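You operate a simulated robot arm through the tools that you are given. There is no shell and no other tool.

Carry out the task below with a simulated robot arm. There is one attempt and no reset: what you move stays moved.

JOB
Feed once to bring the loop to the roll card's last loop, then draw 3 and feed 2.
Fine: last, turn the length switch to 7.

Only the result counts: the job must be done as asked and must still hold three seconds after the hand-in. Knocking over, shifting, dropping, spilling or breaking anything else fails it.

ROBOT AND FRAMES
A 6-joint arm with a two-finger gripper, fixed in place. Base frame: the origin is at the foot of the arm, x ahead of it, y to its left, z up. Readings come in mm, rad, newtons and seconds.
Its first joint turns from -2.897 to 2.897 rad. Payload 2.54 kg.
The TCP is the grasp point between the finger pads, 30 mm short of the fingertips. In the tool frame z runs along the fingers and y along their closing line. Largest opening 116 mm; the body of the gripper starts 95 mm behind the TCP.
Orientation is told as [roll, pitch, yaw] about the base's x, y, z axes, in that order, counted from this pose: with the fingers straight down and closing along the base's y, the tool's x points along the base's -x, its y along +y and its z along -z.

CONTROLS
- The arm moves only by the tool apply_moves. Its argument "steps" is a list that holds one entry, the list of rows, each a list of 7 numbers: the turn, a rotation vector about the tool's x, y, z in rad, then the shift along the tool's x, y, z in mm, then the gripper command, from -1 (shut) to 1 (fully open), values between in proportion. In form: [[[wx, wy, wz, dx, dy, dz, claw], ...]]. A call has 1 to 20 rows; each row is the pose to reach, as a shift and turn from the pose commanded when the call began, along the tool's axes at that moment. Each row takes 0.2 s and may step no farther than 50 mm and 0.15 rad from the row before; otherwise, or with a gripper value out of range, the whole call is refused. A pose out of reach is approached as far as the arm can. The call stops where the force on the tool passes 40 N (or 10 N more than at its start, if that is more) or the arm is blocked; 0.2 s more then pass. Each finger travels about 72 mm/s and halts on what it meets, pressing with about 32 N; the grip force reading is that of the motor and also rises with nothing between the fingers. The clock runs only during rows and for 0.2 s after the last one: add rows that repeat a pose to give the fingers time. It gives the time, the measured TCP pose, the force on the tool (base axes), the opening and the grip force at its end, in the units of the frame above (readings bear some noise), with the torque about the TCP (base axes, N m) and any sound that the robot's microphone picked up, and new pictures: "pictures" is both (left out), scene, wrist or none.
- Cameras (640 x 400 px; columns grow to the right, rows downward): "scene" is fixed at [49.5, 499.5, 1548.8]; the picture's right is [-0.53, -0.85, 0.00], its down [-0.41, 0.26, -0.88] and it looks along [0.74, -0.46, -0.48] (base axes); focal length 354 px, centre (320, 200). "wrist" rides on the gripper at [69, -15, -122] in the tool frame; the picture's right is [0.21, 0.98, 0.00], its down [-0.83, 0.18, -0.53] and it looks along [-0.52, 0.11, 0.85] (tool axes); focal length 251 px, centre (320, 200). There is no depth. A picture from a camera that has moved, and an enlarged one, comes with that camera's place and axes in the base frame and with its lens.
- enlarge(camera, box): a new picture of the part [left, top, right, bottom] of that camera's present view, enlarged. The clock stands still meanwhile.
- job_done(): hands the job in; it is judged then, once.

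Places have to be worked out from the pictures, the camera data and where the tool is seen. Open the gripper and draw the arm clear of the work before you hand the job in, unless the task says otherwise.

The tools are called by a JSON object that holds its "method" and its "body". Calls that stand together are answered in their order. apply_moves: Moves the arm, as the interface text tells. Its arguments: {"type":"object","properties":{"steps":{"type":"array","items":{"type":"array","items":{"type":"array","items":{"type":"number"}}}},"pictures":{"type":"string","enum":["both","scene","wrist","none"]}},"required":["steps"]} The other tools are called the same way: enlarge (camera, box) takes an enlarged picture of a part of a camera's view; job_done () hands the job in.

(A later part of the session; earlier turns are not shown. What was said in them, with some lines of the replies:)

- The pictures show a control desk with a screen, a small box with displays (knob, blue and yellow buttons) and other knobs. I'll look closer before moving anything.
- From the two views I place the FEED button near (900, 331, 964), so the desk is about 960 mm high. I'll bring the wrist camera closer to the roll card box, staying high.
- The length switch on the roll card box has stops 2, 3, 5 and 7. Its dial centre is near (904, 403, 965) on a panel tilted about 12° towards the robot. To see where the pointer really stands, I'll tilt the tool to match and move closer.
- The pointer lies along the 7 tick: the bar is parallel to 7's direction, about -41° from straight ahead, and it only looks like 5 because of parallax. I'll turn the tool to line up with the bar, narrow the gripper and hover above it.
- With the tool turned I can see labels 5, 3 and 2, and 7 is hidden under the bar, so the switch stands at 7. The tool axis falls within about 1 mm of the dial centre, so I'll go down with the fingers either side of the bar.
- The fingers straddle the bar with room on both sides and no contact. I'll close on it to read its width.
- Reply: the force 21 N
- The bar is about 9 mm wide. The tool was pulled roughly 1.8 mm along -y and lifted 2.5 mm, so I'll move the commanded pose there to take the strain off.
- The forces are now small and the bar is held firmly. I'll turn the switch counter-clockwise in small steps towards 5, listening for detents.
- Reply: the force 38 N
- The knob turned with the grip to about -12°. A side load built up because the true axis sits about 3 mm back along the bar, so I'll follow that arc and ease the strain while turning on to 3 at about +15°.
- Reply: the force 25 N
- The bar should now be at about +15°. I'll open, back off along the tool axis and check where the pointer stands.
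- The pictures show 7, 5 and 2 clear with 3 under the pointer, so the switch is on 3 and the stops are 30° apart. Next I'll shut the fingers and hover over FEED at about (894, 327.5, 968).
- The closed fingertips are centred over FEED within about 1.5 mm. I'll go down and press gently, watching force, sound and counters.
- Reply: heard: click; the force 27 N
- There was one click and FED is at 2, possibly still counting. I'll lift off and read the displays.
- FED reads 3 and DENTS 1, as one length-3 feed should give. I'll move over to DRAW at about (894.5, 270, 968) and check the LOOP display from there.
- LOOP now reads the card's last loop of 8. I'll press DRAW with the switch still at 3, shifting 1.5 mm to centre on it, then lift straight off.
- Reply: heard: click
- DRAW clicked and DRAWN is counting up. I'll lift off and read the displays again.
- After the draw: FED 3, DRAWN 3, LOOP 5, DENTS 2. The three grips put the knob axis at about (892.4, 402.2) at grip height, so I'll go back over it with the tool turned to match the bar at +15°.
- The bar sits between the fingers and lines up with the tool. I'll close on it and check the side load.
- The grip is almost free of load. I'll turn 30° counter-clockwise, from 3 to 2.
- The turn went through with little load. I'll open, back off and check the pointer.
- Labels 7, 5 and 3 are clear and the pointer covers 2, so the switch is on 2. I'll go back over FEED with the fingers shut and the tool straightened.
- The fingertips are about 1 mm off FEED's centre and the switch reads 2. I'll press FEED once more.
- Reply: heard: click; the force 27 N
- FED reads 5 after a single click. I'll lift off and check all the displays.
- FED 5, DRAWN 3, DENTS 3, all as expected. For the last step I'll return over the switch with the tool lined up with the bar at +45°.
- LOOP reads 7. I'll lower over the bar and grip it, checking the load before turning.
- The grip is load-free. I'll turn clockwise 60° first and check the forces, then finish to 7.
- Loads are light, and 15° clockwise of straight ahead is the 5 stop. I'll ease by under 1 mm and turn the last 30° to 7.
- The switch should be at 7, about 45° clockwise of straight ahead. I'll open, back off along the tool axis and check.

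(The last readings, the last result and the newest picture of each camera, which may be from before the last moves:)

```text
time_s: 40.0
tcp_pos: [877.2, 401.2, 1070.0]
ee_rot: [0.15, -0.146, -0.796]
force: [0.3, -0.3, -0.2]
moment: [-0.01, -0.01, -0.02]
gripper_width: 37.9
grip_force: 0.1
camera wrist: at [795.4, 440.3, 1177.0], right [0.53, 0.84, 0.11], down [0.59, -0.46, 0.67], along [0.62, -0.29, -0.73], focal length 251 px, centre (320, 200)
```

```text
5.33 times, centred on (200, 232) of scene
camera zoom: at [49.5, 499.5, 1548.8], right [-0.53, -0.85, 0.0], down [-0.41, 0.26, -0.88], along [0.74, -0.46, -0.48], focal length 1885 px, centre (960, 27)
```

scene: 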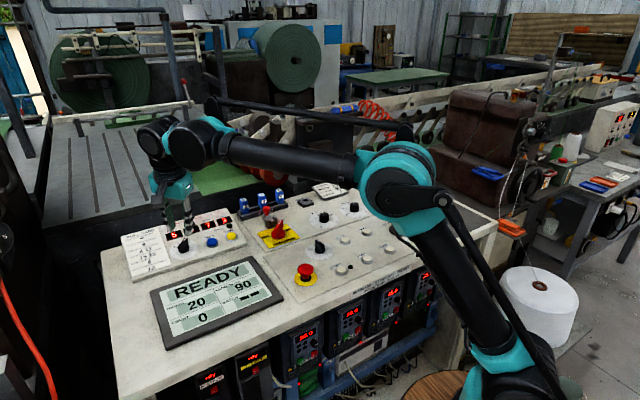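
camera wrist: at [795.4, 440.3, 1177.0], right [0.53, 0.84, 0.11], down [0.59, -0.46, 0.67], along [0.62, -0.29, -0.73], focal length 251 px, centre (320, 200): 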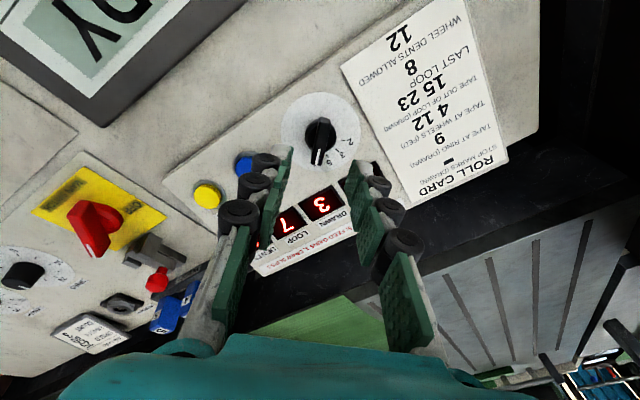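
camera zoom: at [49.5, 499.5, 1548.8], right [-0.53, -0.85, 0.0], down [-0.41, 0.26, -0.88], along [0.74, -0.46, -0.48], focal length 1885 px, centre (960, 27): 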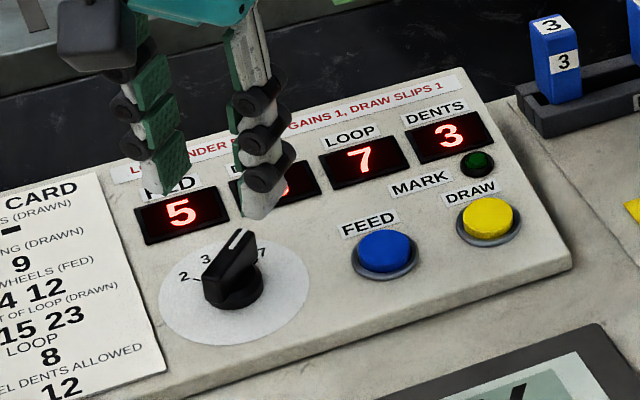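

Labels 5, 3 and 2 are clear and the 7 is just peeking out under the pointer, so the switch is on 7. I'll draw the arm well clear with the gripper open, then do a final check.

{"method": "apply_moves", "body": {"steps": [[[0, 0, 0, 0, 0, -40, -0.35], [0, 0, 0, 0, 0, -85, 0], [0, 0, -0.1, 30, -15, -110, 0.5], [0, 0, -0.2, 65, -35, -135, 1], [0, 0, -0.3, 100, -55, -155, 1], [0, 0, -0.4, 135, -75, -170, 1], [0, 0, -0.5, 170, -95, -180, 1], [0, 0, -0.6, 205, -115, -190, 1], [0, 0, -0.6, 205, -115, -190, 1]]], "pictures": "both"}}

{"method": "enlarge", "body": {"camera": "scene", "box": [160, 220, 210, 260]}}

{"method": "enlarge", "body": {"camera": "scene", "box": [110, 180, 270, 280]}}

```text
time_s: 42.0
tcp_pos: [617.5, 465.6, 1210.6]
ee_rot: [0.04, -0.207, -0.186]
force: [0.0, -1.3, 0.0]
moment: [0.03, 0.03, 0.01]
gripper_width: 115.9
grip_force: 0.1
camera wrist: at [523.4, 463.5, 1315.1], right [-0.03, 1.0, -0.01], down [0.72, 0.03, 0.7], along [0.7, 0.02, -0.72], focal length 251 px, centre (320, 200)
```

scene: 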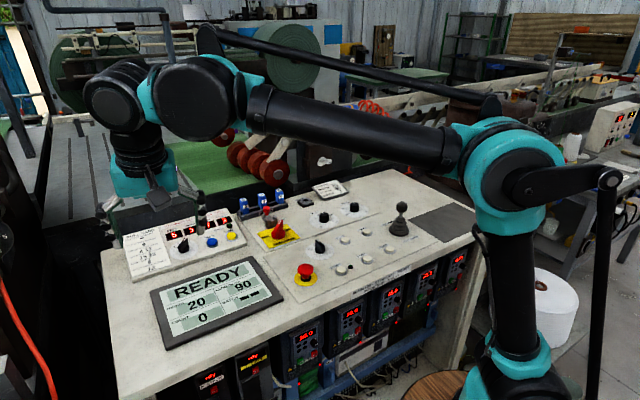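
wrist: 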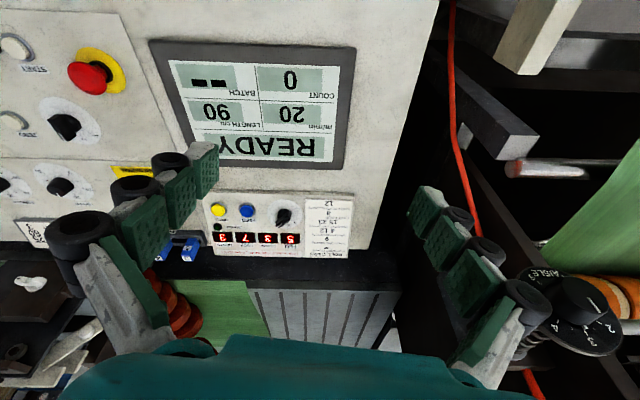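

```text
10.00 times, centred on (185, 240) of scene
camera zoom: at [49.5, 499.5, 1548.8], right [-0.53, -0.85, 0.0], down [-0.41, 0.26, -0.88], along [0.74, -0.46, -0.48], focal length 3535 px, centre (1670, -200)
```

zoom: 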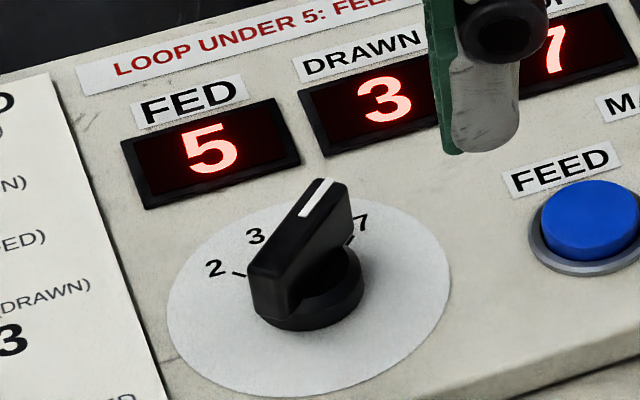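

```text
4.00 times, centred on (190, 230) of scene
camera zoom: at [49.5, 499.5, 1548.8], right [-0.53, -0.85, 0.0], down [-0.41, 0.26, -0.88], along [0.74, -0.46, -0.48], focal length 1414 px, centre (840, 80)
```

zoom: 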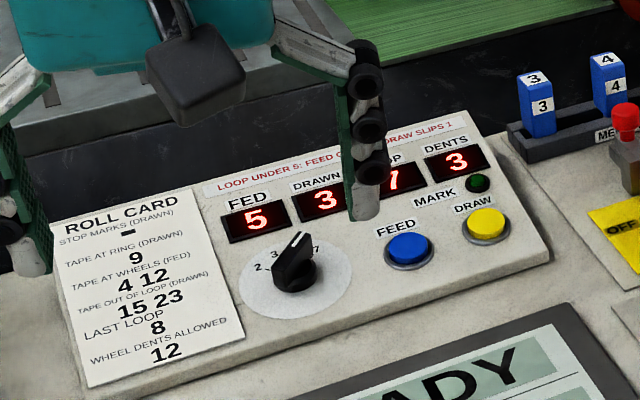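

The pointer matches its starting picture exactly, when it stood on 7. The displays read FED 5, DRAWN 3, LOOP 7, DENTS 3, and the arm is clear with the gripper open, so I'm handing the job in.

{"method": "job_done", "body": {}}

```text
The job is handed in.
```

I did the feeds, the draw and the switch turns as asked and handed the job in; the tool confirmed the hand-in but gave no verdict.

1. **Feed to last loop:** I set the length switch to 3 and pressed FEED once. LOOP went from 5 to 8, which is the roll card's last loop.
2. **Draw 3:** I pressed DRAW once with the switch still at 3, and LOOP went back to 5.
3. **Feed 2:** I set the switch to 2 and pressed FEED once, and LOOP went to 7.
4. **Switch to 7:** I turned the length switch to 7, and the pointer matches how it looked at the start, when it also stood on 7.

I took "draw 3" and "feed 2" as lengths on the switch, with one press each. The displays ended at FED 5, DRAWN 3, LOOP 7 and DENTS 3; the card allows 12 dents. The arm was drawn clear with the gripper open, and I saw nothing else moved or knocked.
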